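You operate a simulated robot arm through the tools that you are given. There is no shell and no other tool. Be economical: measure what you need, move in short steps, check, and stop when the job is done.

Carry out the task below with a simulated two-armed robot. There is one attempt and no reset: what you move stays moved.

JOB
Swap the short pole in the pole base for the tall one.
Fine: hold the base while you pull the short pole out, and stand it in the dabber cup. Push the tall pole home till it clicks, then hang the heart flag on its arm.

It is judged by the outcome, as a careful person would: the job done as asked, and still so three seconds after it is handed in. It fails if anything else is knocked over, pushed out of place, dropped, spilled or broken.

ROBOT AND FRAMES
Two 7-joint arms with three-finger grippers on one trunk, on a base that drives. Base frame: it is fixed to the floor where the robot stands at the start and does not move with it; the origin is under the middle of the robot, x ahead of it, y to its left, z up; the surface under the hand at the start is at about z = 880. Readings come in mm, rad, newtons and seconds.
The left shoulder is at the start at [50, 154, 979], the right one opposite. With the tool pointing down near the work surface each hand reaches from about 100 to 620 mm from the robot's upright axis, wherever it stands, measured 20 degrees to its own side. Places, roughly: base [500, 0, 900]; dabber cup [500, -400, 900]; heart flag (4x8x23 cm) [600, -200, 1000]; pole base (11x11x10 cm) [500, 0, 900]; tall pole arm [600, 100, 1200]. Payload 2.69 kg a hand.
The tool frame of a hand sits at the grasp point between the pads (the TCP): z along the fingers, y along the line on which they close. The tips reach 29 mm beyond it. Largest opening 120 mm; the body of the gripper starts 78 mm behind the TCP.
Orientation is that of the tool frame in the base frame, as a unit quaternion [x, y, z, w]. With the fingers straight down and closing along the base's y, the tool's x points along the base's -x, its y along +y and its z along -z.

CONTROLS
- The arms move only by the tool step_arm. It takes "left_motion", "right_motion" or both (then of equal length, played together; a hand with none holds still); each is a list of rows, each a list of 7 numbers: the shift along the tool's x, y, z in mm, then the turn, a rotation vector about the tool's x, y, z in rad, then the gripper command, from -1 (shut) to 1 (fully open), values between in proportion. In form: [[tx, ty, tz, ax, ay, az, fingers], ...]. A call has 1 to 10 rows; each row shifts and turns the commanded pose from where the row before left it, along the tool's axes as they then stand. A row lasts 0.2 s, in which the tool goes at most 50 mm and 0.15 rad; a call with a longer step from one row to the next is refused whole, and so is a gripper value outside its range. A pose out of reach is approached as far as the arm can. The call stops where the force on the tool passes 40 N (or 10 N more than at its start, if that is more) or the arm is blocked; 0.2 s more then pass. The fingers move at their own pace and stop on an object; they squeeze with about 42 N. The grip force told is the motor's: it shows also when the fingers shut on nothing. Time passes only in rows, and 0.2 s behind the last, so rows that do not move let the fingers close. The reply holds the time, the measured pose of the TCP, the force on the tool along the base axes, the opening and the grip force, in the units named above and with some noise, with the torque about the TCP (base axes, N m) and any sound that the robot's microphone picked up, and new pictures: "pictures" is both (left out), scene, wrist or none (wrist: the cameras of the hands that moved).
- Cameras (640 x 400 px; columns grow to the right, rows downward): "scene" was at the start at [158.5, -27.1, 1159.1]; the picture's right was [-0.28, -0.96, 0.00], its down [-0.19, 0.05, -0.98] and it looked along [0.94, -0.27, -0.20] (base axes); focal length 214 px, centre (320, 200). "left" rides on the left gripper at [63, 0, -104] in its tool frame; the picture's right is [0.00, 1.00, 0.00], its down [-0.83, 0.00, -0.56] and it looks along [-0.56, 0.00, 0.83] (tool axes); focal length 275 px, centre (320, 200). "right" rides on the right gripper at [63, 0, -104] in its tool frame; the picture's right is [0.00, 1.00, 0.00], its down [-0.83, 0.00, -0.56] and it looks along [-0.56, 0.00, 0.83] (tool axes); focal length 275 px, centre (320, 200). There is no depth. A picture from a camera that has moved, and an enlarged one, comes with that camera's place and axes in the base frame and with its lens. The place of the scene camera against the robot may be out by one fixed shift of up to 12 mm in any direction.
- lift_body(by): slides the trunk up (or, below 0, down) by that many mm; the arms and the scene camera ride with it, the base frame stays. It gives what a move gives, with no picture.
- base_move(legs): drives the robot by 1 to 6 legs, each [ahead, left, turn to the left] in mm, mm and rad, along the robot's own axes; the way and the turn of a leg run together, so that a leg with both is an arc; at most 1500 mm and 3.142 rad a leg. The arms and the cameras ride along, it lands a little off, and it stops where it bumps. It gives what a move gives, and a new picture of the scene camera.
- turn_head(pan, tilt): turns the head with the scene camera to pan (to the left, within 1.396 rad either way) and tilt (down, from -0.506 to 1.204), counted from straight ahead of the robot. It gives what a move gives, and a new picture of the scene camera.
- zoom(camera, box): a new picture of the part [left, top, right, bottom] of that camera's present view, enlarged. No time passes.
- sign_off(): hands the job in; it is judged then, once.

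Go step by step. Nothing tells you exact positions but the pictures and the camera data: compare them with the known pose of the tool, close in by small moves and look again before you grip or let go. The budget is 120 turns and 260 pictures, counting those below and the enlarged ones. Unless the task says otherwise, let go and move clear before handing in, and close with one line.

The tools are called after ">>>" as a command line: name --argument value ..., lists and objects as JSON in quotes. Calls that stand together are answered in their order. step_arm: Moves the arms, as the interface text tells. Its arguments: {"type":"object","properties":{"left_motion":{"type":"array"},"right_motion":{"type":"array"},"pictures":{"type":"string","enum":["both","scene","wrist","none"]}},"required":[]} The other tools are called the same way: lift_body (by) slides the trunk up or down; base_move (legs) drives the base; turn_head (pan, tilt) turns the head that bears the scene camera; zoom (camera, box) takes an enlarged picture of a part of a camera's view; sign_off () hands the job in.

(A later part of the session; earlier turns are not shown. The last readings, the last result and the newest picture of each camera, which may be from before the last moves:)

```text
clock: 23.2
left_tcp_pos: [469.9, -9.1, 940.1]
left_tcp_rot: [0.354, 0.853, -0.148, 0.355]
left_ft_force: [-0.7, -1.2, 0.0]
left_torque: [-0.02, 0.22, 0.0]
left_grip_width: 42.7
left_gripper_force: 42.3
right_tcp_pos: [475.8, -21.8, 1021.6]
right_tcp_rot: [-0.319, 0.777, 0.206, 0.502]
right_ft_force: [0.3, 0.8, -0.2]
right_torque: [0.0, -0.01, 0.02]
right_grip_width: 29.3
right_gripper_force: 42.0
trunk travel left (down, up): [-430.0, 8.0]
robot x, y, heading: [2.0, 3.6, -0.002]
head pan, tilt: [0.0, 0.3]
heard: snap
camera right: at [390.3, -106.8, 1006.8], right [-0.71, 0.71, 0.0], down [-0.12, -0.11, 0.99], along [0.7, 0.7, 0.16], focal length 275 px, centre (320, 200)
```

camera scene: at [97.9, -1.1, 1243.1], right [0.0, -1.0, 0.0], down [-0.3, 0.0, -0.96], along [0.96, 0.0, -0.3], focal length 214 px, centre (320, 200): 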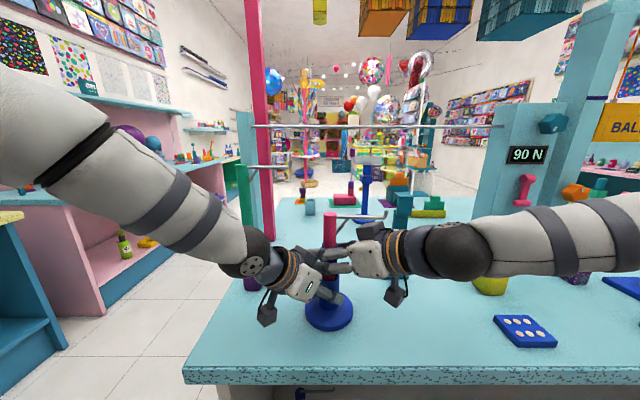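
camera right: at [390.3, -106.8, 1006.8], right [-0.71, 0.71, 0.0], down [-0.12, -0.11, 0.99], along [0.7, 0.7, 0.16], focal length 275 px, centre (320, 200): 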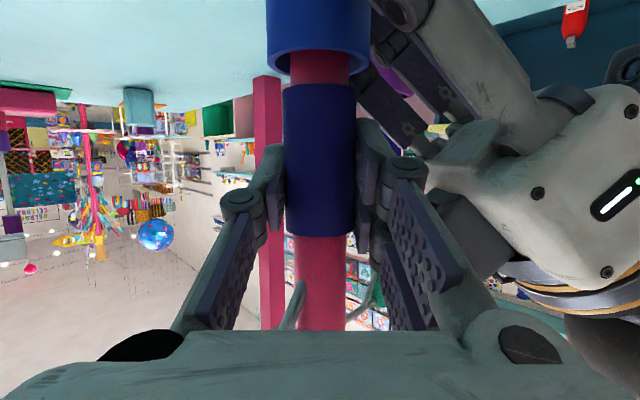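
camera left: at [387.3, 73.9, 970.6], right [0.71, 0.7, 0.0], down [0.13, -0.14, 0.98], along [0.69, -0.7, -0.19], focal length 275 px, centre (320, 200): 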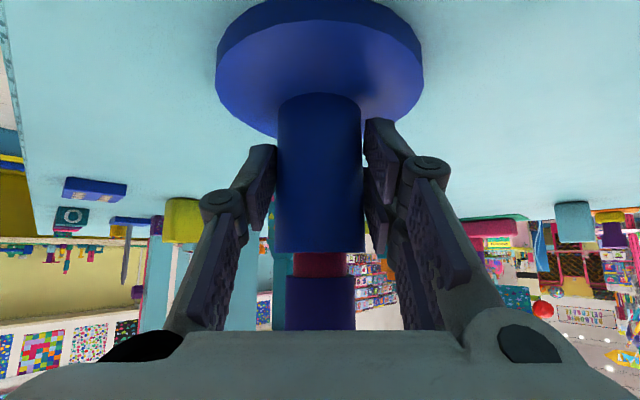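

There was a "snap" as the fingers closed on the sleeve; the pole looks unchanged. I'll pull straight up in small steps and watch forces.

>>> step_arm --right_motion '[[-4.7, 0, -1.7, 0, 0, 0, -1], [-4.7, 0, -1.7, 0, 0, 0, -1], [0, 0, 0, 0, 0, 0, -1]]' --pictures "wrist"

>>> zoom --camera "scene" --box '[260, 190, 420, 340]'

```text
clock: 24.0
left_tcp_pos: [470.5, -8.7, 941.2]
left_tcp_rot: [0.354, 0.853, -0.147, 0.354]
left_ft_force: [-1.3, -1.7, -0.6]
left_torque: [-0.03, 0.2, 0.01]
left_grip_width: 42.8
left_gripper_force: 42.5
right_tcp_pos: [477.2, -21.3, 1031.2]
right_tcp_rot: [-0.319, 0.777, 0.206, 0.502]
right_ft_force: [0.2, 0.3, -0.6]
right_torque: [-0.01, 0.03, 0.03]
right_grip_width: 29.2
right_gripper_force: 42.5
trunk travel left (down, up): [-430.0, 8.0]
robot x, y, heading: [0.7, -2.3, 0.002]
head pan, tilt: [0.0, 0.3]
camera right: at [391.8, -106.3, 1016.5], right [-0.71, 0.71, 0.0], down [-0.12, -0.11, 0.99], along [0.7, 0.7, 0.16], focal length 275 px, centre (320, 200)
```

right: 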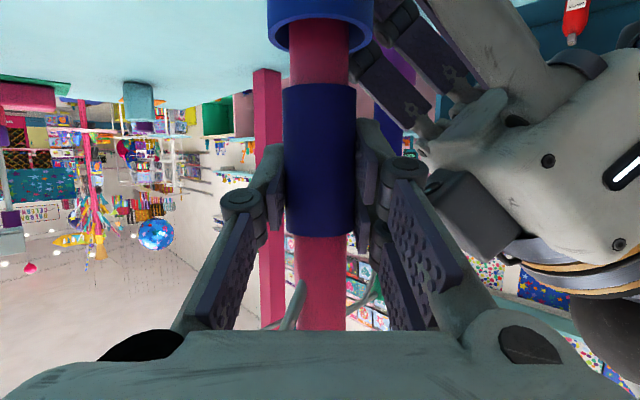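

```text
2.67 times, centred on (340, 265) of scene
camera zoom: at [97.9, -1.5, 1243.0], right [0.0, -1.0, 0.0], down [-0.3, 0.0, -0.96], along [0.96, 0.0, -0.3], focal length 572 px, centre (267, 27)
```

zoom: 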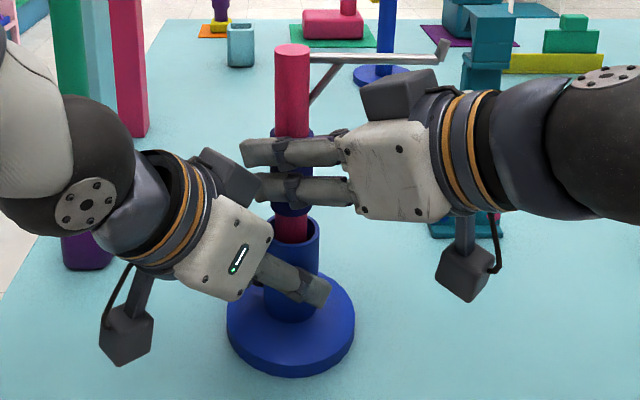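

The pole slides up freely with the base still held, so the snap was its lock releasing. Continue lifting straight.

>>> step_arm --right_motion '[[-14.1, 0, -5.1, 0, 0, 0, -1], [-14.1, 0, -5.1, 0, 0, 0, -1], [-14.1, 0, -5.1, 0, 0, 0, -1], [-14.1, 0, -5.1, 0, 0, 0, -1], [-14.1, 0, -5.1, 0, 0, 0, -1], [-14.1, 0, -5.1, 0, 0, 0, -1]]' --pictures "both"

>>> zoom --camera "scene" --box '[240, 150, 460, 340]'

```text
clock: 25.4
left_tcp_pos: [469.5, -9.2, 941.3]
left_tcp_rot: [0.353, 0.853, -0.146, 0.355]
left_ft_force: [-0.1, 0.5, 0.1]
left_torque: [-0.07, 0.21, -0.06]
left_grip_width: 42.8
left_gripper_force: 42.0
right_tcp_pos: [480.7, -14.1, 1122.3]
right_tcp_rot: [-0.32, 0.776, 0.207, 0.502]
right_ft_force: [0.3, 0.9, -1.5]
right_torque: [0.0, 0.01, -0.02]
right_grip_width: 29.1
right_gripper_force: 41.8
trunk travel left (down, up): [-430.0, 8.0]
robot x, y, heading: [2.8, 1.1, 0.001]
head pan, tilt: [0.0, 0.3]
camera scene: at [97.8, -1.3, 1243.0], right [0.0, -1.0, 0.0], down [-0.3, 0.0, -0.96], along [0.96, 0.0, -0.3], focal length 214 px, centre (320, 200)
camera right: at [395.1, -99.9, 1106.2], right [-0.71, 0.71, 0.0], down [-0.12, -0.11, 0.99], along [0.7, 0.7, 0.16], focal length 275 px, centre (320, 200)
```

scene: 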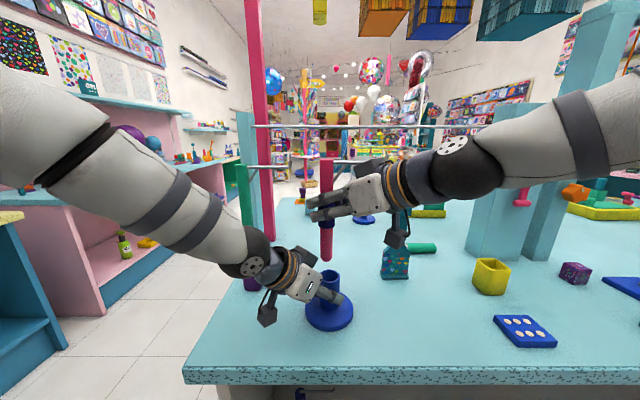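
right: 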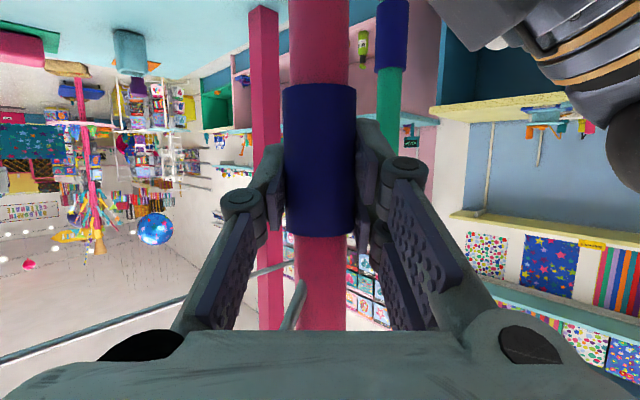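

```text
2.11 times, centred on (350, 245) of scene
camera zoom: at [97.8, -1.3, 1243.0], right [0.0, -1.0, 0.0], down [-0.3, 0.0, -0.96], along [0.96, 0.0, -0.3], focal length 452 px, centre (257, 105)
```

zoom: 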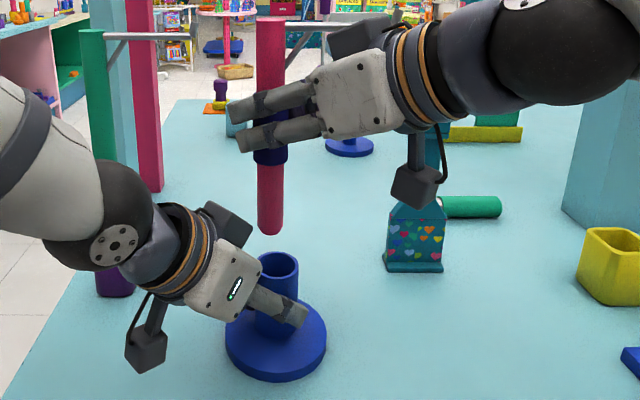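

The short pole is out and the base undisturbed. I'll draw the pole back and turn the hand to point straight ahead before going to the cup.

>>> step_arm --right_motion '[[12.2, 0, -33.6, 0, 0, 0, -1], [12.2, 0, -33.6, 0, 0, 0, -1], [12.2, 0, -33.6, 0, 0, 0, -1], [12.2, 0, -33.6, 0, 0, 0, -1], [0, 0, 0, 0.1231, 0, 0.0448, -1], [0, 0, 0, 0.1231, 0, 0.0448, -1], [0, 0, 0, 0.1231, 0, 0.0448, -1], [0, 0, 0, 0.1231, 0, 0.0448, -1], [0, 0, 0, 0.1231, 0, 0.0448, -1], [0, 0, 0, 0.1231, 0, 0.0448, -1]]' --pictures "both"

```text
clock: 27.6
left_tcp_pos: [470.4, -8.1, 942.2]
left_tcp_rot: [0.354, 0.853, -0.147, 0.355]
left_ft_force: [0.3, 1.7, -0.3]
left_torque: [-0.02, 0.15, -0.02]
left_grip_width: 42.4
left_gripper_force: 42.1
right_tcp_pos: [453.6, -43.8, 1128.6]
right_tcp_rot: [-0.012, 0.834, -0.023, 0.552]
right_ft_force: [0.2, -0.1, -1.9]
right_torque: [0.03, -0.01, 0.04]
right_grip_width: 29.1
right_gripper_force: 41.7
right hand out of reach, approached as far as the arm can: row 2, 3, 4
trunk travel left (down, up): [-430.0, 8.0]
robot x, y, heading: [5.5, -1.2, 0.001]
head pan, tilt: [0.0, 0.3]
camera scene: at [97.9, -1.0, 1243.0], right [0.0, -1.0, 0.0], down [-0.3, 0.0, -0.96], along [0.96, 0.0, -0.3], focal length 214 px, centre (320, 200)
camera right: at [333.4, -44.5, 1111.3], right [0.0, 1.0, -0.06], down [-0.19, 0.06, 0.98], along [0.98, 0.01, 0.19], focal length 275 px, centre (320, 200)
```

scene: 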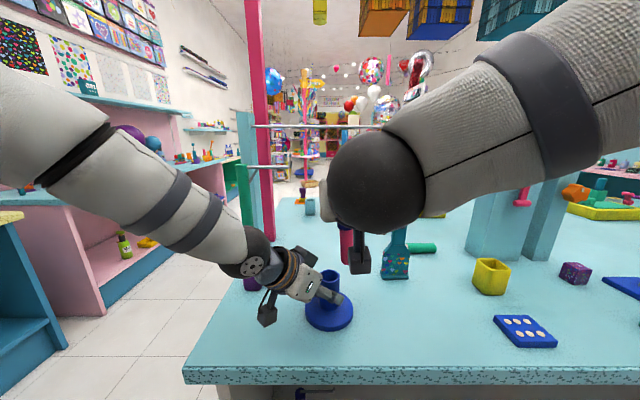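
right: 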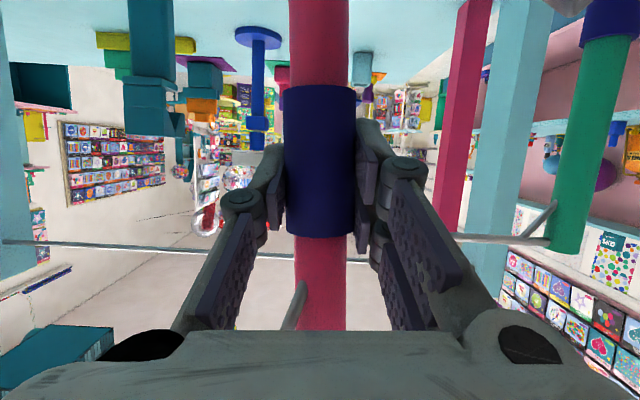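

The hand points ahead at (454, -44). I'll level a small roll and carry the pole sideways to the right, well in front of the flag.

>>> step_arm --right_motion '[[0, 0, 0, 0, 0, 0.06, -1], [0, -42, 0, 0, 0, 0, -1], [0, -42, 0, 0, 0, 0, -1], [0, -42, 0, 0, 0, 0, -1], [0, -42, 0, 0, 0, 0, -1], [0, -42, 0, 0, 0, 0, -1], [0, -42, 0, 0, 0, 0, -1], [0, -42, 0, 0, 0, 0, -1], [0, -42, 0, 0, 0, 0, -1]]' --pictures "both"

```text
clock: 29.6
left_tcp_pos: [469.9, -8.9, 941.6]
left_tcp_rot: [0.354, 0.853, -0.148, 0.354]
left_ft_force: [-0.9, -1.0, 0.2]
left_torque: [-0.08, 0.19, 0.03]
left_grip_width: 42.3
left_gripper_force: 41.0
right_tcp_pos: [448.1, -381.8, 1126.7]
right_tcp_rot: [0.013, 0.834, -0.006, 0.551]
right_ft_force: [1.4, 1.2, -1.4]
right_torque: [0.01, 0.0, 0.02]
right_grip_width: 28.9
right_gripper_force: 41.8
trunk travel left (down, up): [-430.0, 8.0]
robot x, y, heading: [-0.4, 2.3, 0.002]
head pan, tilt: [0.0, 0.3]
camera scene: at [98.0, -1.9, 1243.0], right [0.0, -1.0, 0.0], down [-0.3, 0.0, -0.96], along [0.96, 0.0, -0.3], focal length 214 px, centre (320, 200)
camera right: at [327.8, -378.7, 1108.8], right [0.03, 1.0, 0.0], down [-0.19, 0.01, 0.98], along [0.98, -0.02, 0.19], focal length 275 px, centre (320, 200)
```

scene: 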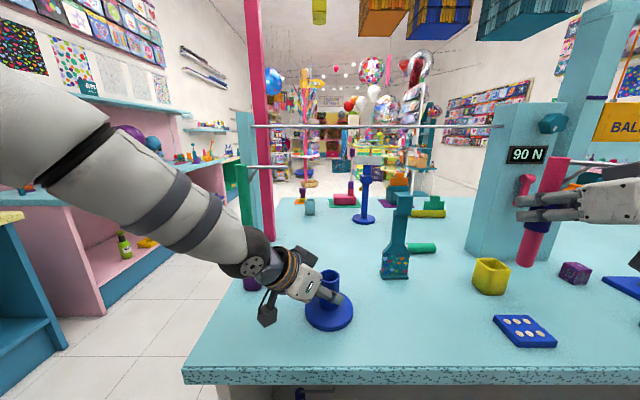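
right: 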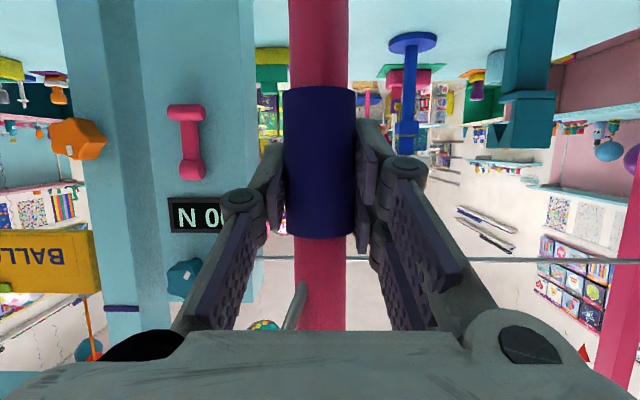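

I'll turn the head to the cup for a closer measurement.

>>> turn_head --pan -0.7 --tilt 0.5

>>> zoom --camera "scene" --box '[240, 100, 440, 260]'

```text
clock: 30.6
left_tcp_pos: [471.5, -9.4, 940.9]
left_tcp_rot: [0.354, 0.853, -0.147, 0.354]
left_ft_force: [-0.9, -0.1, 0.2]
left_torque: [0.03, 0.09, 0.02]
left_grip_width: 42.2
left_gripper_force: 41.6
right_tcp_pos: [449.1, -381.0, 1126.9]
right_tcp_rot: [0.013, 0.834, -0.006, 0.552]
right_ft_force: [-0.5, 0.7, -1.4]
right_torque: [-0.01, 0.0, 0.02]
right_grip_width: 29.4
right_gripper_force: 41.8
trunk travel left (down, up): [-430.0, 8.0]
robot x, y, heading: [-2.6, 1.3, 0.005]
head pan, tilt: [-0.7, 0.499]
camera scene: at [74.3, -60.0, 1224.6], right [-0.64, -0.77, 0.0], down [-0.37, 0.31, -0.88], along [0.67, -0.56, -0.48], focal length 214 px, centre (320, 200)
```

scene: 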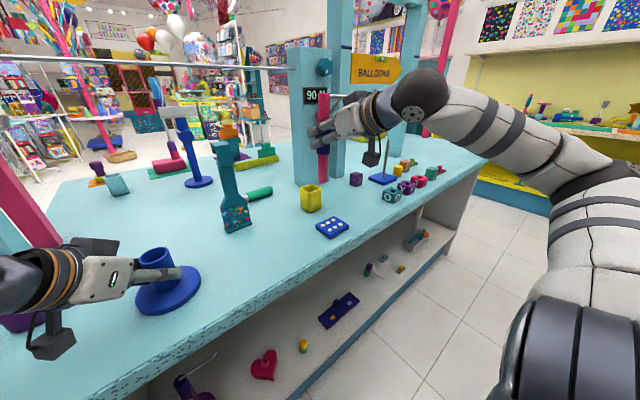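

```text
2.50 times, centred on (340, 180) of scene
camera zoom: at [74.3, -60.0, 1224.6], right [-0.64, -0.77, 0.0], down [-0.37, 0.31, -0.88], along [0.67, -0.56, -0.48], focal length 536 px, centre (270, 250)
```

zoom: 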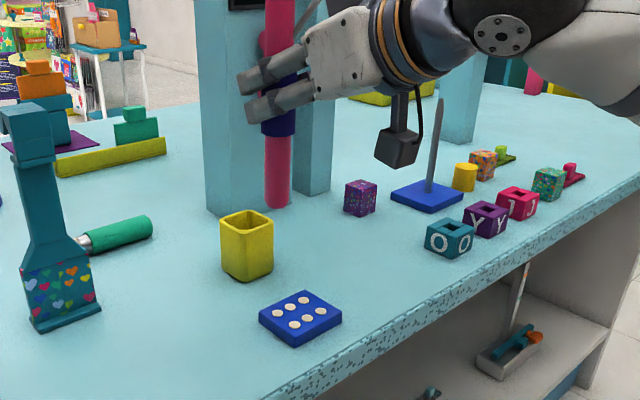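

The cup is a small square (~45 mm outer) with its rim near z≈941 and centre near (551, -414). I'll hover the pole just above it and check alignment.

>>> step_arm --right_motion '[[-0.3, -10, 35, 0, 0, 0, -1], [-0.3, -10, 35, 0, 0, 0, -1], [-0.3, -10, 35, 0, 0, 0, -1]]' --pictures "wrist"

>>> turn_head --pan -0.65 --tilt 0.45

>>> zoom --camera "scene" --box '[260, 120, 380, 240]'

```text
clock: 31.4
left_tcp_pos: [470.1, -9.0, 942.8]
left_tcp_rot: [0.353, 0.853, -0.147, 0.355]
left_ft_force: [3.3, -0.4, -0.7]
left_torque: [0.13, -0.36, 0.17]
left_grip_width: 39.7
left_gripper_force: 40.6
right_tcp_pos: [541.9, -415.6, 1089.2]
right_tcp_rot: [0.011, 0.833, -0.006, 0.553]
right_ft_force: [0.5, 0.0, -0.7]
right_torque: [0.02, -0.02, 0.0]
right_grip_width: 29.2
right_gripper_force: 42.1
trunk travel left (down, up): [-430.0, 8.0]
robot x, y, heading: [-1.6, -0.6, 0.003]
head pan, tilt: [-0.7, 0.499]
camera right: at [421.2, -412.4, 1070.1], right [0.02, 1.0, 0.0], down [-0.19, 0.01, 0.98], along [0.98, -0.02, 0.19], focal length 275 px, centre (320, 200)
```

right: 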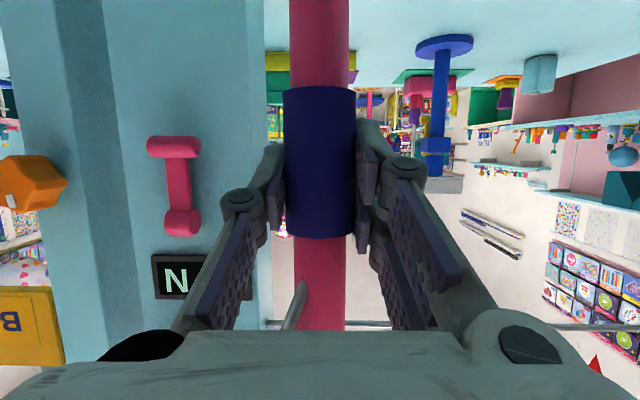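

```text
clock: 32.1
left_tcp_pos: [469.0, -9.6, 943.2]
left_tcp_rot: [0.355, 0.853, -0.148, 0.353]
left_ft_force: [-0.6, 1.3, 1.0]
left_torque: [-0.1, 0.02, -0.05]
left_grip_width: 39.4
left_gripper_force: 41.7
right_tcp_pos: [541.7, -415.9, 1089.2]
right_tcp_rot: [0.012, 0.834, -0.007, 0.552]
right_ft_force: [-0.7, 0.0, -1.2]
right_torque: [-0.01, -0.01, 0.03]
right_grip_width: 28.6
right_gripper_force: 42.6
trunk travel left (down, up): [-430.0, 8.0]
robot x, y, heading: [0.4, -0.3, -0.001]
head pan, tilt: [-0.649, 0.45]
camera scene: at [77.7, -56.9, 1229.1], right [-0.6, -0.8, 0.0], down [-0.35, 0.26, -0.9], along [0.72, -0.54, -0.44], focal length 214 px, centre (320, 200)
```

scene: 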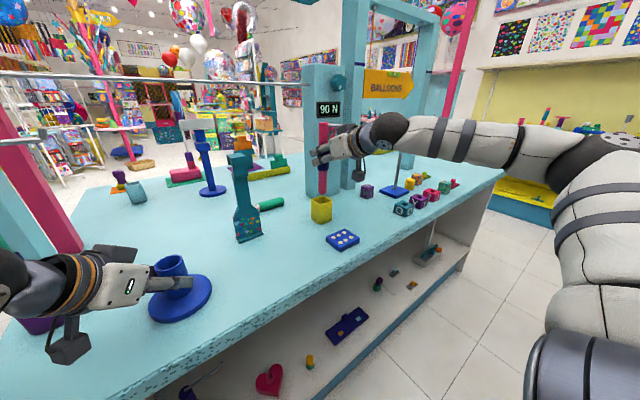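

```text
3.33 times, centred on (320, 180) of scene
camera zoom: at [77.7, -56.9, 1229.1], right [-0.6, -0.8, 0.0], down [-0.35, 0.26, -0.9], along [0.72, -0.54, -0.44], focal length 715 px, centre (320, 267)
```

zoom: 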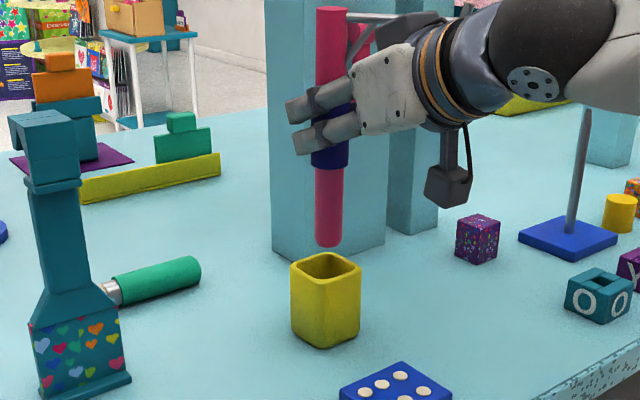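

The pole end is nearly over the cup. The left grip is creeping on the tube, and its holding job is done, so I'll open it, while lowering the pole to just above the rim.

>>> step_arm --right_motion '[[8.4, 0.5, 5.7, 0, 0, 0, -1], [8.4, 0.5, 5.7, 0, 0, 0, -1]]' --left_motion '[[0, 0, 0, 0, 0, 0, 0], [0, 0, 0, 0, 0, 0, 0.4]]' --pictures "none"

>>> zoom --camera "scene" --box '[270, 140, 370, 240]'

>>> zoom --camera "left" --box '[0, 0, 640, 400]'

```text
clock: 32.7
left_tcp_pos: [471.6, -9.4, 941.3]
left_tcp_rot: [0.354, 0.853, -0.147, 0.354]
left_ft_force: [0.4, -0.1, -0.4]
left_torque: [-0.02, 0.01, 0.0]
left_grip_width: 83.9
left_gripper_force: 0.1
right_tcp_pos: [546.0, -413.7, 1067.7]
right_tcp_rot: [0.012, 0.834, -0.007, 0.552]
right_ft_force: [0.3, -0.2, -0.7]
right_torque: [-0.01, 0.02, -0.01]
right_grip_width: 29.0
right_gripper_force: 41.9
trunk travel left (down, up): [-430.0, 8.0]
robot x, y, heading: [-4.2, -1.2, -0.002]
head pan, tilt: [-0.649, 0.45]
```

```text
4.00 times, centred on (320, 190) of scene
camera zoom: at [77.8, -57.1, 1229.1], right [-0.6, -0.8, 0.0], down [-0.35, 0.26, -0.9], along [0.72, -0.54, -0.44], focal length 858 px, centre (320, 240)
```

zoom: 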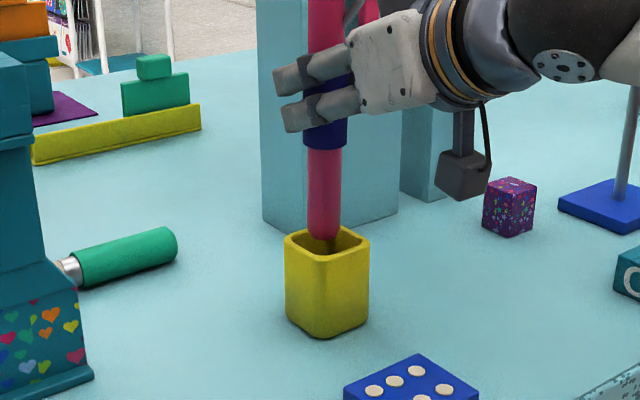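

```text
1.00 times, centred on (320, 200) of left (not enlarged: the box is as wide or as high as the picture)
camera zoom: at [387.5, 73.8, 970.5], right [0.71, 0.7, 0.0], down [0.13, -0.14, 0.98], along [0.69, -0.7, -0.19], focal length 275 px, centre (320, 200)
```

zoom: 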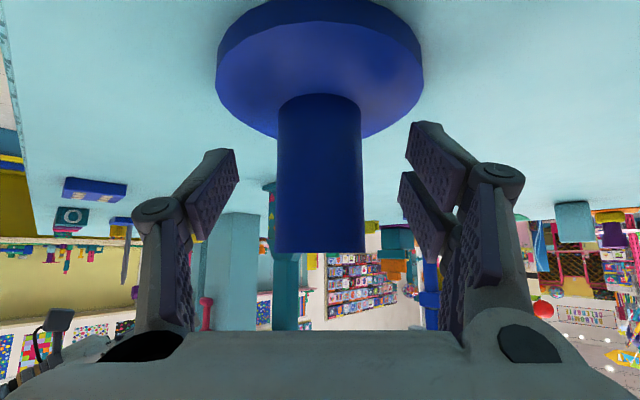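

The base didn't shift when released. The pole end is just over the cup opening; I'll nudge about 6 mm and lower gently.

>>> step_arm --right_motion '[[-0.8, -5.5, 1.8, 0, 0, 0, -1], [8.3, 0, 3.5, 0, 0, 0, -1], [8.3, 0, 3.5, 0, 0, 0, -1]]' --pictures "none"

>>> zoom --camera "scene" --box '[270, 140, 370, 240]'

```text
clock: 33.5
left_tcp_pos: [470.9, -8.8, 942.6]
left_tcp_rot: [0.354, 0.853, -0.147, 0.354]
left_ft_force: [0.6, 1.2, 0.1]
left_torque: [0.0, 0.03, -0.03]
left_grip_width: 83.8
left_gripper_force: 0.0
right_tcp_pos: [547.4, -418.5, 1048.4]
right_tcp_rot: [0.013, 0.834, -0.006, 0.552]
right_ft_force: [0.2, -0.1, -1.5]
right_torque: [-0.04, -0.04, -0.01]
right_grip_width: 29.1
right_gripper_force: 42.0
trunk travel left (down, up): [-430.0, 8.0]
robot x, y, heading: [1.6, -0.7, -0.0]
head pan, tilt: [-0.649, 0.45]
```

```text
4.00 times, centred on (320, 190) of scene
camera zoom: at [77.8, -57.1, 1229.1], right [-0.6, -0.8, 0.0], down [-0.35, 0.26, -0.9], along [0.72, -0.54, -0.44], focal length 858 px, centre (320, 240)
```

zoom: 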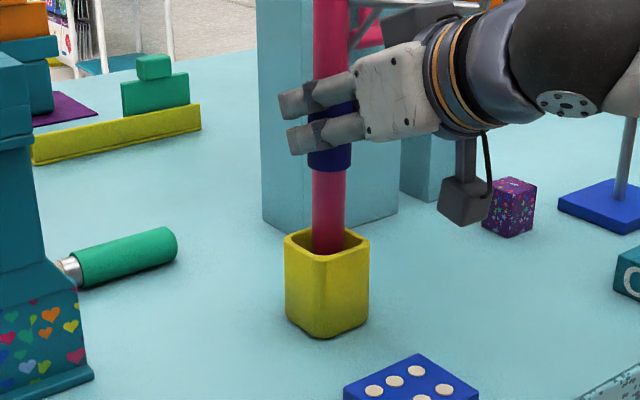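

The end is inside the cup with no contact. Keep lowering and watch for floor contact.

>>> step_arm --right_motion '[[9.2, 0, 3.9, 0, 0, 0, -1], [9.2, 0, 3.9, 0, 0, 0, -1], [9.2, 0, 3.9, 0, 0, 0, -1]]' --pictures "none"

>>> zoom --camera "scene" --box '[270, 140, 370, 240]'

```text
clock: 34.3
left_tcp_pos: [471.0, -10.0, 942.1]
left_tcp_rot: [0.354, 0.853, -0.147, 0.355]
left_ft_force: [0.1, -0.8, 0.4]
left_torque: [0.0, 0.01, -0.02]
left_grip_width: 84.4
left_gripper_force: 0.1
right_tcp_pos: [548.1, -417.1, 1020.9]
right_tcp_rot: [0.012, 0.834, -0.006, 0.552]
right_ft_force: [0.2, 0.2, -1.7]
right_torque: [0.0, 0.02, 0.0]
right_grip_width: 28.8
right_gripper_force: 41.7
trunk travel left (down, up): [-430.0, 8.0]
robot x, y, heading: [-2.1, -0.9, 0.0]
head pan, tilt: [-0.649, 0.45]
```

```text
4.00 times, centred on (320, 190) of scene
camera zoom: at [77.8, -57.1, 1229.1], right [-0.6, -0.8, 0.0], down [-0.35, 0.26, -0.9], along [0.72, -0.54, -0.44], focal length 858 px, centre (320, 240)
```

zoom: 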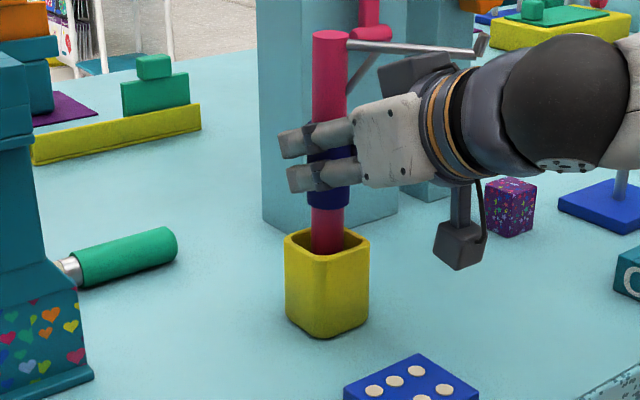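

>>> step_arm --right_motion '[[4.6, 0, 1.95, 0, 0, 0, -1], [4.6, 0, 1.95, 0, 0, 0, -1], [3.7, 0, 1.6, 0, 0, 0, -1]]' --pictures "none"

```text
clock: 35.1
left_tcp_pos: [468.6, -9.0, 941.0]
left_tcp_rot: [0.354, 0.853, -0.147, 0.355]
left_ft_force: [-0.4, -0.3, 0.5]
left_torque: [0.01, -0.04, 0.02]
left_grip_width: 84.1
left_gripper_force: 0.0
right_tcp_pos: [548.0, -418.2, 1005.7]
right_tcp_rot: [0.012, 0.834, -0.006, 0.552]
right_ft_force: [-0.1, 0.8, -1.5]
right_torque: [0.0, 0.02, 0.02]
right_grip_width: 29.1
right_gripper_force: 41.7
trunk travel left (down, up): [-430.0, 8.0]
robot x, y, heading: [-0.1, 0.3, 0.002]
head pan, tilt: [-0.649, 0.45]
```

>>> step_arm --right_motion '[[2.8, 0, 1.2, 0, 0, 0, -1], [2.8, 0, 1.2, 0, 0, 0, -1], [2.8, 0, 1.2, 0, 0, 0, -1]]' --pictures "none"

>>> zoom --camera "scene" --box '[270, 140, 370, 240]'

```text
clock: 35.9
left_tcp_pos: [470.9, -8.1, 942.1]
left_tcp_rot: [0.354, 0.853, -0.146, 0.355]
left_ft_force: [-0.2, 0.2, 0.8]
left_torque: [-0.01, 0.0, 0.01]
left_grip_width: 83.9
left_gripper_force: 0.1
right_tcp_pos: [548.6, -417.0, 1001.0]
right_tcp_rot: [0.013, 0.832, -0.008, 0.555]
right_ft_force: [-0.2, -1.7, 12.4]
right_torque: [-0.19, -0.06, 0.01]
right_grip_width: 28.5
right_gripper_force: 41.7
trunk travel left (down, up): [-430.0, 8.0]
robot x, y, heading: [-2.2, -0.0, -0.002]
head pan, tilt: [-0.649, 0.45]
```

```text
4.00 times, centred on (320, 190) of scene
camera zoom: at [76.3, -56.6, 1229.6], right [-0.6, -0.8, 0.0], down [-0.35, 0.26, -0.9], along [0.72, -0.54, -0.43], focal length 858 px, centre (320, 240)
```

zoom: 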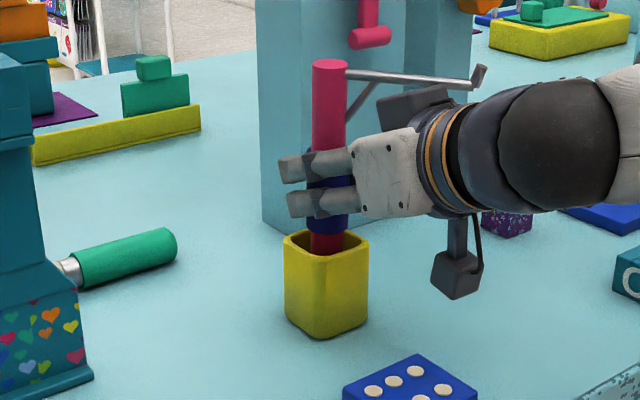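

The pole stands on the cup floor (12 N). I'll relieve the force and move it gently toward the corner its arm points to, so it stays upright when released.

>>> step_arm --right_motion '[[-1.6, 0, -0.7, 0, 0, 0, -1], [0.8, -2, -1.8, 0, 0, 0, -1], [0.8, -2, -1.8, 0, 0, 0, -1]]' --pictures "none"

```text
clock: 36.7
left_tcp_pos: [469.6, -8.3, 941.6]
left_tcp_rot: [0.354, 0.852, -0.147, 0.355]
left_ft_force: [-0.1, -0.4, -0.5]
left_torque: [-0.01, 0.04, -0.01]
left_grip_width: 83.9
left_gripper_force: 0.0
right_tcp_pos: [542.8, -418.8, 1001.6]
right_tcp_rot: [0.01, 0.833, -0.005, 0.554]
right_ft_force: [5.1, 4.3, 16.7]
right_torque: [0.49, -0.47, -0.03]
right_grip_width: 29.0
right_gripper_force: 42.2
trunk travel left (down, up): [-430.0, 8.0]
robot x, y, heading: [-2.1, 1.1, 0.001]
head pan, tilt: [-0.649, 0.45]
```

>>> step_arm --right_motion '[[-2.2, 0.7, -0.3, 0, 0, 0, -1], [0, 0, 0, 0, 0, 0, -1]]' --pictures "none"

>>> zoom --camera "scene" --box '[270, 140, 370, 240]'

```text
clock: 37.3
left_tcp_pos: [469.5, -8.4, 942.4]
left_tcp_rot: [0.354, 0.853, -0.147, 0.355]
left_ft_force: [0.7, -0.4, 0.7]
left_torque: [0.01, 0.05, 0.02]
left_grip_width: 84.2
left_gripper_force: 0.0
right_tcp_pos: [543.5, -420.0, 1001.1]
right_tcp_rot: [0.012, 0.834, -0.007, 0.552]
right_ft_force: [3.0, 2.2, 12.4]
right_torque: [0.36, -0.33, 0.03]
right_grip_width: 28.9
right_gripper_force: 42.2
trunk travel left (down, up): [-430.0, 8.0]
robot x, y, heading: [4.8, -1.0, -0.006]
head pan, tilt: [-0.649, 0.45]
```

```text
4.00 times, centred on (320, 190) of scene
camera zoom: at [77.0, -55.9, 1229.2], right [-0.6, -0.8, 0.0], down [-0.35, 0.26, -0.9], along [0.72, -0.54, -0.43], focal length 858 px, centre (320, 240)
```

zoom: 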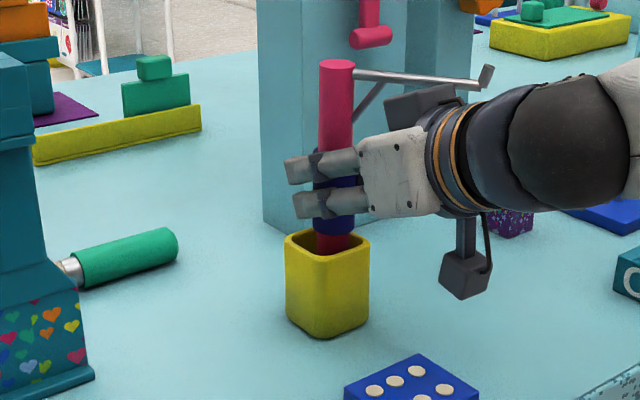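

Cup hasn't moved and the pole is snug in its corner. I'll open the fingers slightly and see how it settles.

>>> step_arm --right_motion '[[0, 0, 0, 0, 0, 0, -0.45], [0, 0, 0, 0, 0, 0, -0.3], [0, 0, 0, 0, 0, 0, -0.3]]' --pictures "wrist"

>>> zoom --camera "scene" --box '[270, 140, 370, 240]'

```text
clock: 38.1
left_tcp_pos: [469.2, -8.2, 941.7]
left_tcp_rot: [0.354, 0.853, -0.147, 0.354]
left_ft_force: [-0.3, 0.0, 0.0]
left_torque: [0.0, -0.01, 0.0]
left_grip_width: 84.0
left_gripper_force: 0.1
right_tcp_pos: [543.9, -421.1, 1000.1]
right_tcp_rot: [0.012, 0.834, -0.006, 0.551]
right_ft_force: [0.5, 0.2, -0.6]
right_torque: [0.0, 0.02, -0.02]
right_grip_width: 41.9
right_gripper_force: 0.1
trunk travel left (down, up): [-430.0, 8.0]
robot x, y, heading: [2.4, -0.5, -0.0]
head pan, tilt: [-0.649, 0.45]
camera right: at [423.1, -417.3, 982.4], right [0.03, 1.0, 0.0], down [-0.19, 0.01, 0.98], along [0.98, -0.02, 0.19], focal length 275 px, centre (320, 200)
```

right: 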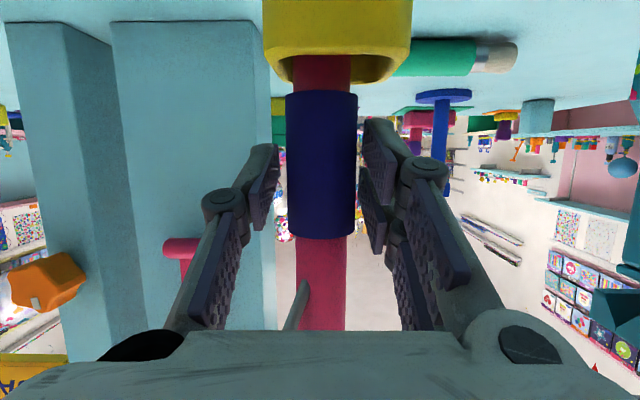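

```text
4.00 times, centred on (320, 190) of scene
camera zoom: at [77.6, -56.9, 1229.1], right [-0.6, -0.8, 0.0], down [-0.35, 0.26, -0.9], along [0.72, -0.54, -0.44], focal length 858 px, centre (320, 240)
```

zoom: 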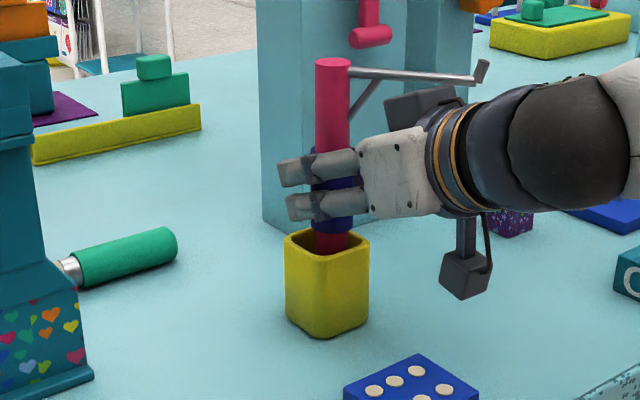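

The pole stands upright on its own. I'll retreat straight back from under its arm.

>>> step_arm --right_motion '[[3.9, 0, -9.2, 0, 0, 0, -0.1], [7.8, 0, -18.4, 0, 0, 0, 0], [11.7, 0, -27.6, 0, 0, 0, 0], [15.6, 0, -36.8, 0, 0, 0, 0]]' --pictures "none"

>>> zoom --camera "scene" --box '[220, 110, 420, 250]'

```text
clock: 39.1
left_tcp_pos: [469.1, -9.6, 943.5]
left_tcp_rot: [0.354, 0.853, -0.146, 0.355]
left_ft_force: [-0.4, -0.3, -0.6]
left_torque: [0.0, 0.01, -0.01]
left_grip_width: 83.8
left_gripper_force: 0.0
right_tcp_pos: [443.6, -419.2, 999.3]
right_tcp_rot: [0.011, 0.834, -0.005, 0.551]
right_ft_force: [-0.2, -0.8, 0.1]
right_torque: [0.03, -0.02, -0.02]
right_grip_width: 59.9
right_gripper_force: 0.1
trunk travel left (down, up): [-430.0, 8.0]
robot x, y, heading: [-0.7, -2.1, -0.002]
head pan, tilt: [-0.649, 0.45]
```

```text
2.86 times, centred on (320, 180) of scene
camera zoom: at [76.8, -57.1, 1229.2], right [-0.6, -0.8, 0.0], down [-0.35, 0.26, -0.9], along [0.72, -0.54, -0.43], focal length 613 px, centre (320, 257)
```

zoom: 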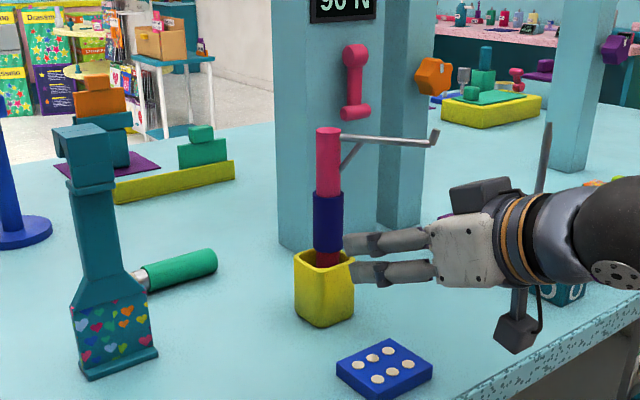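

The short pole now stands in the dabber cup. Next the left hand backs off the base, levels its pitch to ~20° and goes toward the tall pole near (565, 160).

>>> step_arm --left_motion '[[0, 0, -35, 0, 0, 0, 0.4], [0, 0, -35, 0, 0, 0, 0.4], [0, 0, -35, 0, 0, 0, 0.4], [0, 0, -35, 0, 0, 0, 0.4], [0, 0, 0, 0, -0.145, 0, 0.4], [0, 0, 0, 0, -0.145, 0, 0.4], [0, 0, 0, 0, -0.145, 0, 0.4]]' --pictures "wrist"

>>> turn_head --pan 0.2 --tilt 0.3

```text
clock: 40.7
left_tcp_pos: [401.4, 61.0, 1040.4]
left_tcp_rot: [0.312, 0.756, -0.221, 0.531]
left_ft_force: [-0.1, 0.9, 0.2]
left_torque: [-0.02, -0.01, 0.03]
left_grip_width: 83.9
left_gripper_force: 0.1
right_tcp_pos: [445.7, -419.2, 998.8]
right_tcp_rot: [0.012, 0.834, -0.006, 0.552]
right_ft_force: [-0.4, -0.2, 0.3]
right_torque: [-0.01, 0.01, 0.03]
right_grip_width: 60.0
right_gripper_force: 0.0
trunk travel left (down, up): [-430.0, 8.0]
robot x, y, heading: [-0.4, -0.1, 0.001]
head pan, tilt: [-0.649, 0.45]
camera left: at [317.4, 145.4, 1016.3], right [0.71, 0.71, 0.0], down [-0.17, 0.17, 0.97], along [0.69, -0.69, 0.24], focal length 275 px, centre (320, 200)
```

left: 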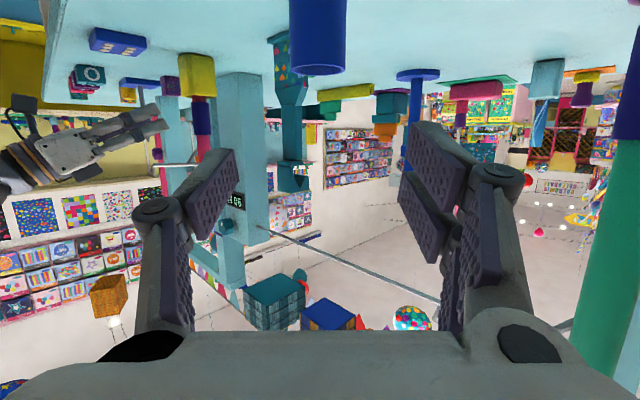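

```text
clock: 41.8
left_tcp_pos: [401.6, 60.8, 1039.4]
left_tcp_rot: [0.313, 0.756, -0.219, 0.53]
left_ft_force: [0.9, -0.1, -0.6]
left_torque: [-0.02, -0.01, -0.01]
left_grip_width: 84.2
left_gripper_force: 0.0
right_tcp_pos: [444.9, -418.6, 998.4]
right_tcp_rot: [0.013, 0.834, -0.007, 0.552]
right_ft_force: [0.1, -0.8, -0.6]
right_torque: [0.01, 0.01, -0.02]
right_grip_width: 60.0
right_gripper_force: 0.0
trunk travel left (down, up): [-430.0, 8.0]
robot x, y, heading: [-4.2, -0.5, 0.001]
head pan, tilt: [0.201, 0.3]
camera scene: at [95.9, 17.1, 1243.0], right [0.2, -0.98, 0.0], down [-0.29, -0.06, -0.96], along [0.94, 0.19, -0.3], focal length 214 px, centre (320, 200)
```

scene: 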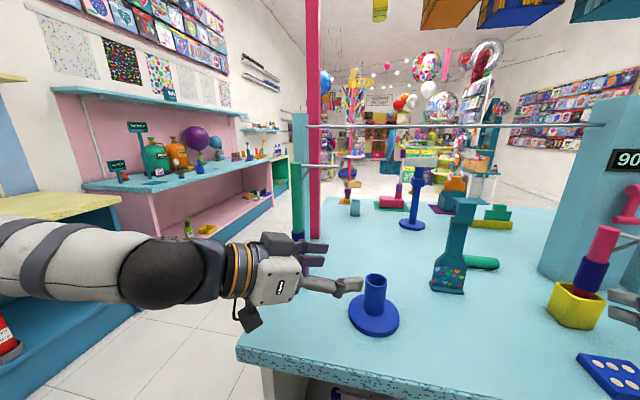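

The left hand is level and clear of the base. I'll swing it left-back to a pre-grasp for the tall pole.

>>> step_arm --left_motion '[[-2, 38.3, -15, 0, 0, 0, 0.2], [-2, 38.3, -15, 0, 0, 0, 0.2], [-2, 38.3, -15, 0, 0, 0, 0.2], [-2, 38.3, -15, 0, 0, 0, 0.2], [-2, 38.3, -15, 0, 0, 0, 0.2]]' --pictures "both"

```text
clock: 43.0
left_tcp_pos: [489.5, 244.9, 1073.8]
left_tcp_rot: [0.313, 0.757, -0.22, 0.53]
left_ft_force: [0.1, 1.0, 0.3]
left_torque: [0.03, 0.01, -0.01]
left_grip_width: 72.1
left_gripper_force: 0.1
right_tcp_pos: [444.1, -418.6, 999.8]
right_tcp_rot: [0.012, 0.834, -0.006, 0.552]
right_ft_force: [1.0, 0.2, 0.2]
right_torque: [0.0, -0.04, 0.0]
right_grip_width: 59.9
right_gripper_force: 0.1
trunk travel left (down, up): [-430.0, 8.0]
robot x, y, heading: [-0.7, -0.1, -0.001]
head pan, tilt: [0.201, 0.3]
camera scene: at [96.1, 17.7, 1243.0], right [0.2, -0.98, 0.0], down [-0.29, -0.06, -0.96], along [0.94, 0.19, -0.3], focal length 214 px, centre (320, 200)
camera left: at [406.0, 329.1, 1050.1], right [0.71, 0.71, 0.0], down [-0.17, 0.17, 0.97], along [0.68, -0.69, 0.24], focal length 275 px, centre (320, 200)
```

scene: 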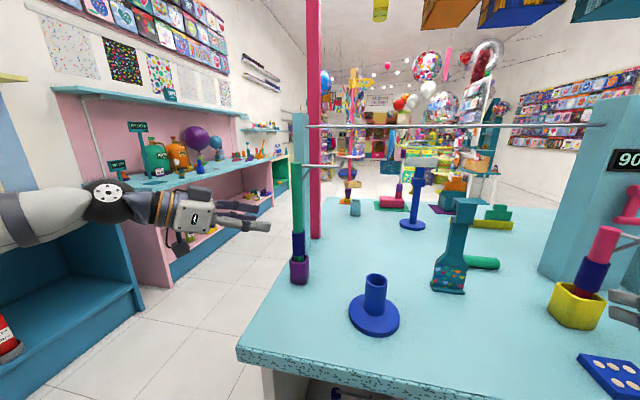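
left: 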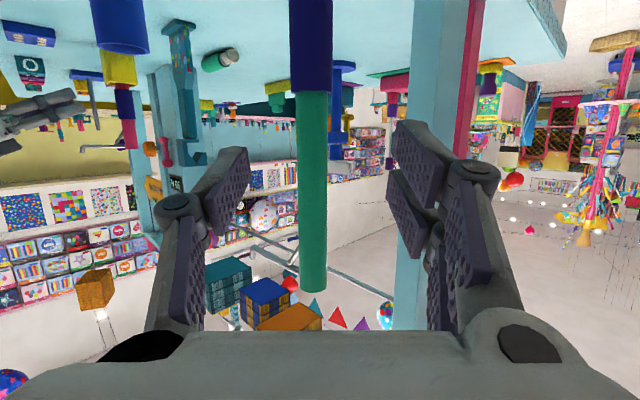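

The tall pole axis is at about (569, 156), its navy sleeve topping out near z=1015. I'll advance to grip the green shaft just above the sleeve.

>>> step_arm --left_motion '[[-1.8, -3.4, 30, 0, 0, 0, 0.2], [-1.8, -3.3, 30, 0, 0, 0, 0.2], [-1.8, 0, 30, 0, 0, 0, 0.2], [-1.8, 0, 28, 0, 0, 0, 0.2]]' --pictures "both"

```text
clock: 44.0
left_tcp_pos: [564.3, 158.7, 1041.2]
left_tcp_rot: [0.314, 0.757, -0.219, 0.53]
left_ft_force: [0.4, -1.1, 0.1]
left_torque: [0.0, -0.01, 0.02]
left_grip_width: 72.0
left_gripper_force: 0.1
right_tcp_pos: [445.3, -417.4, 998.8]
right_tcp_rot: [0.012, 0.834, -0.006, 0.552]
right_ft_force: [-0.4, -0.4, 0.2]
right_torque: [0.02, -0.02, 0.01]
right_grip_width: 60.1
right_gripper_force: 0.0
trunk travel left (down, up): [-430.0, 8.0]
robot x, y, heading: [-0.1, 3.2, 0.002]
head pan, tilt: [0.201, 0.3]
camera scene: at [96.3, 16.9, 1243.0], right [0.2, -0.98, 0.0], down [-0.29, -0.06, -0.96], along [0.94, 0.19, -0.3], focal length 214 px, centre (320, 200)
camera left: at [480.6, 243.2, 1017.4], right [0.71, 0.71, 0.0], down [-0.17, 0.17, 0.97], along [0.68, -0.69, 0.24], focal length 275 px, centre (320, 200)
```

scene: 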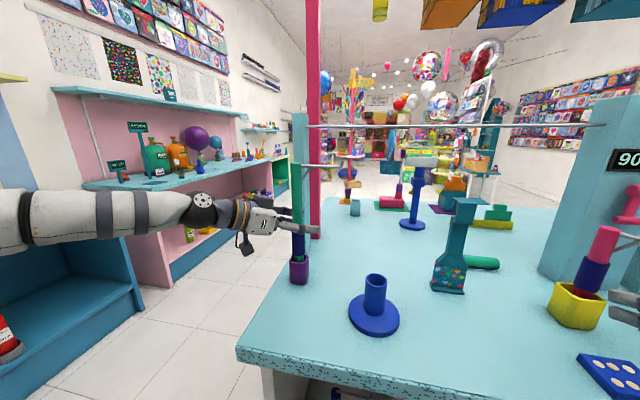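
left: 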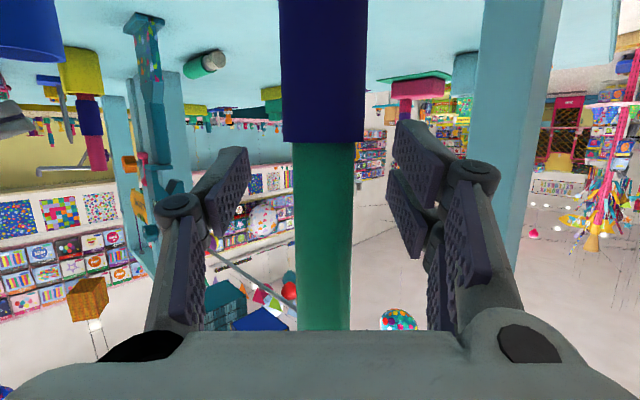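

>>> step_arm --left_motion '[[0, 0, 0, 0, 0, 0, -0.4], [0, 0, 0, 0, 0, 0, -1], [0, 0, 0, 0, 0, 0, -1], [0, 0, 0, 0, 0, 0, -1]]' --pictures "wrist"

```text
clock: 45.0
left_tcp_pos: [564.7, 160.2, 1042.2]
left_tcp_rot: [0.315, 0.756, -0.22, 0.531]
left_ft_force: [4.1, 1.6, 1.4]
left_torque: [0.3, -0.63, -0.08]
left_grip_width: 24.5
left_gripper_force: 42.2
right_tcp_pos: [445.6, -418.5, 999.8]
right_tcp_rot: [0.013, 0.834, -0.007, 0.552]
right_ft_force: [-0.7, 0.0, -0.1]
right_torque: [0.0, 0.0, 0.01]
right_grip_width: 60.0
right_gripper_force: 0.1
trunk travel left (down, up): [-430.0, 8.0]
robot x, y, heading: [-1.1, -4.2, 0.0]
head pan, tilt: [0.201, 0.3]
camera left: at [480.6, 244.0, 1018.1], right [0.71, 0.71, 0.01], down [-0.17, 0.17, 0.97], along [0.68, -0.69, 0.24], focal length 275 px, centre (320, 200)
```

left: 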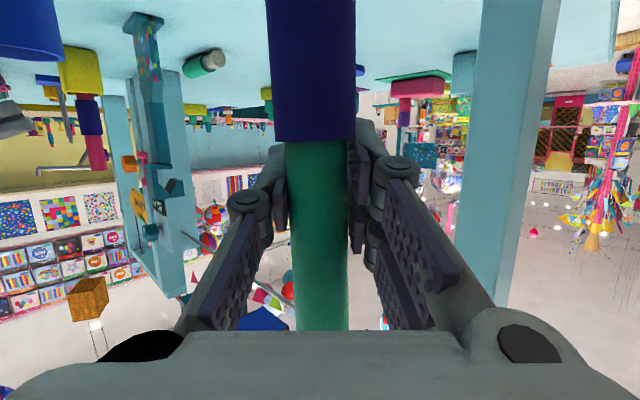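

Gripped at 24.5 mm. Lift straight up out of the holder.

>>> step_arm --left_motion '[[-9.4, 0, -3.4, 0, 0, 0, -1], [-9.4, 0, -3.4, 0, 0, 0, -1], [-18.8, 0, -6.8, 0, 0, 0, -1], [-18.8, 0, -6.8, 0, 0, 0, -1], [-18.8, 0, -6.8, 0, 0, 0, -1], [-18.8, 0, -6.8, 0, 0, 0, -1], [-9.4, 0, -3.4, 0, 0, 0, -1]]' --pictures "both"

>>> zoom --camera "scene" --box '[200, 80, 440, 340]'

```text
clock: 46.6
left_tcp_pos: [563.2, 158.7, 1151.6]
left_tcp_rot: [0.313, 0.756, -0.22, 0.53]
left_ft_force: [-0.5, -0.2, -2.5]
left_torque: [0.0, 0.0, -0.01]
left_grip_width: 24.2
left_gripper_force: 42.3
right_tcp_pos: [444.8, -419.3, 1000.5]
right_tcp_rot: [0.012, 0.834, -0.006, 0.551]
right_ft_force: [0.0, 0.5, -0.2]
right_torque: [0.0, 0.04, -0.02]
right_grip_width: 60.0
right_gripper_force: 0.1
trunk travel left (down, up): [-430.0, 8.0]
robot x, y, heading: [-0.3, -1.3, 0.004]
head pan, tilt: [0.201, 0.3]
camera scene: at [96.0, 17.2, 1243.0], right [0.2, -0.98, 0.0], down [-0.29, -0.06, -0.96], along [0.94, 0.19, -0.3], focal length 214 px, centre (320, 200)
camera left: at [480.5, 243.6, 1129.0], right [0.71, 0.7, 0.0], down [-0.17, 0.17, 0.97], along [0.68, -0.69, 0.24], focal length 275 px, centre (320, 200)
```

scene: 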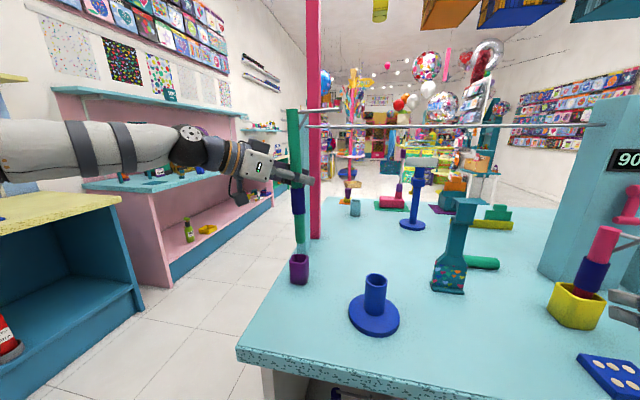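
left: 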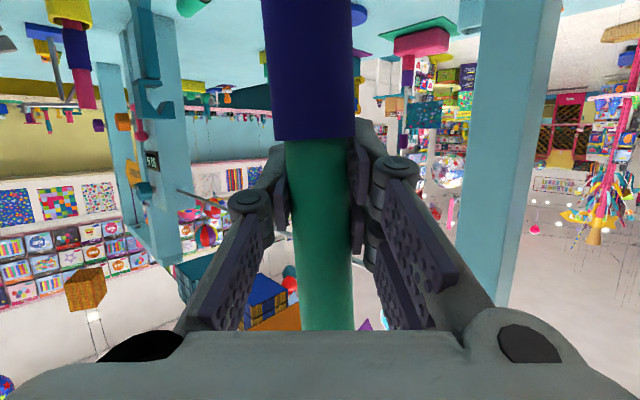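

```text
1.54 times, centred on (320, 210) of scene
camera zoom: at [96.0, 17.2, 1243.0], right [0.2, -0.98, 0.0], down [-0.29, -0.06, -0.96], along [0.94, 0.19, -0.3], focal length 330 px, centre (320, 185)
```

zoom: 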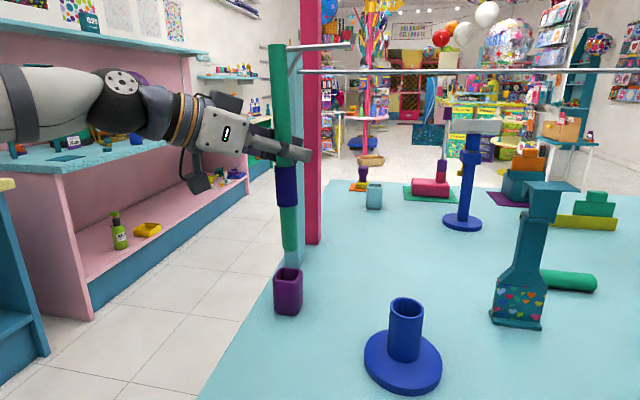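

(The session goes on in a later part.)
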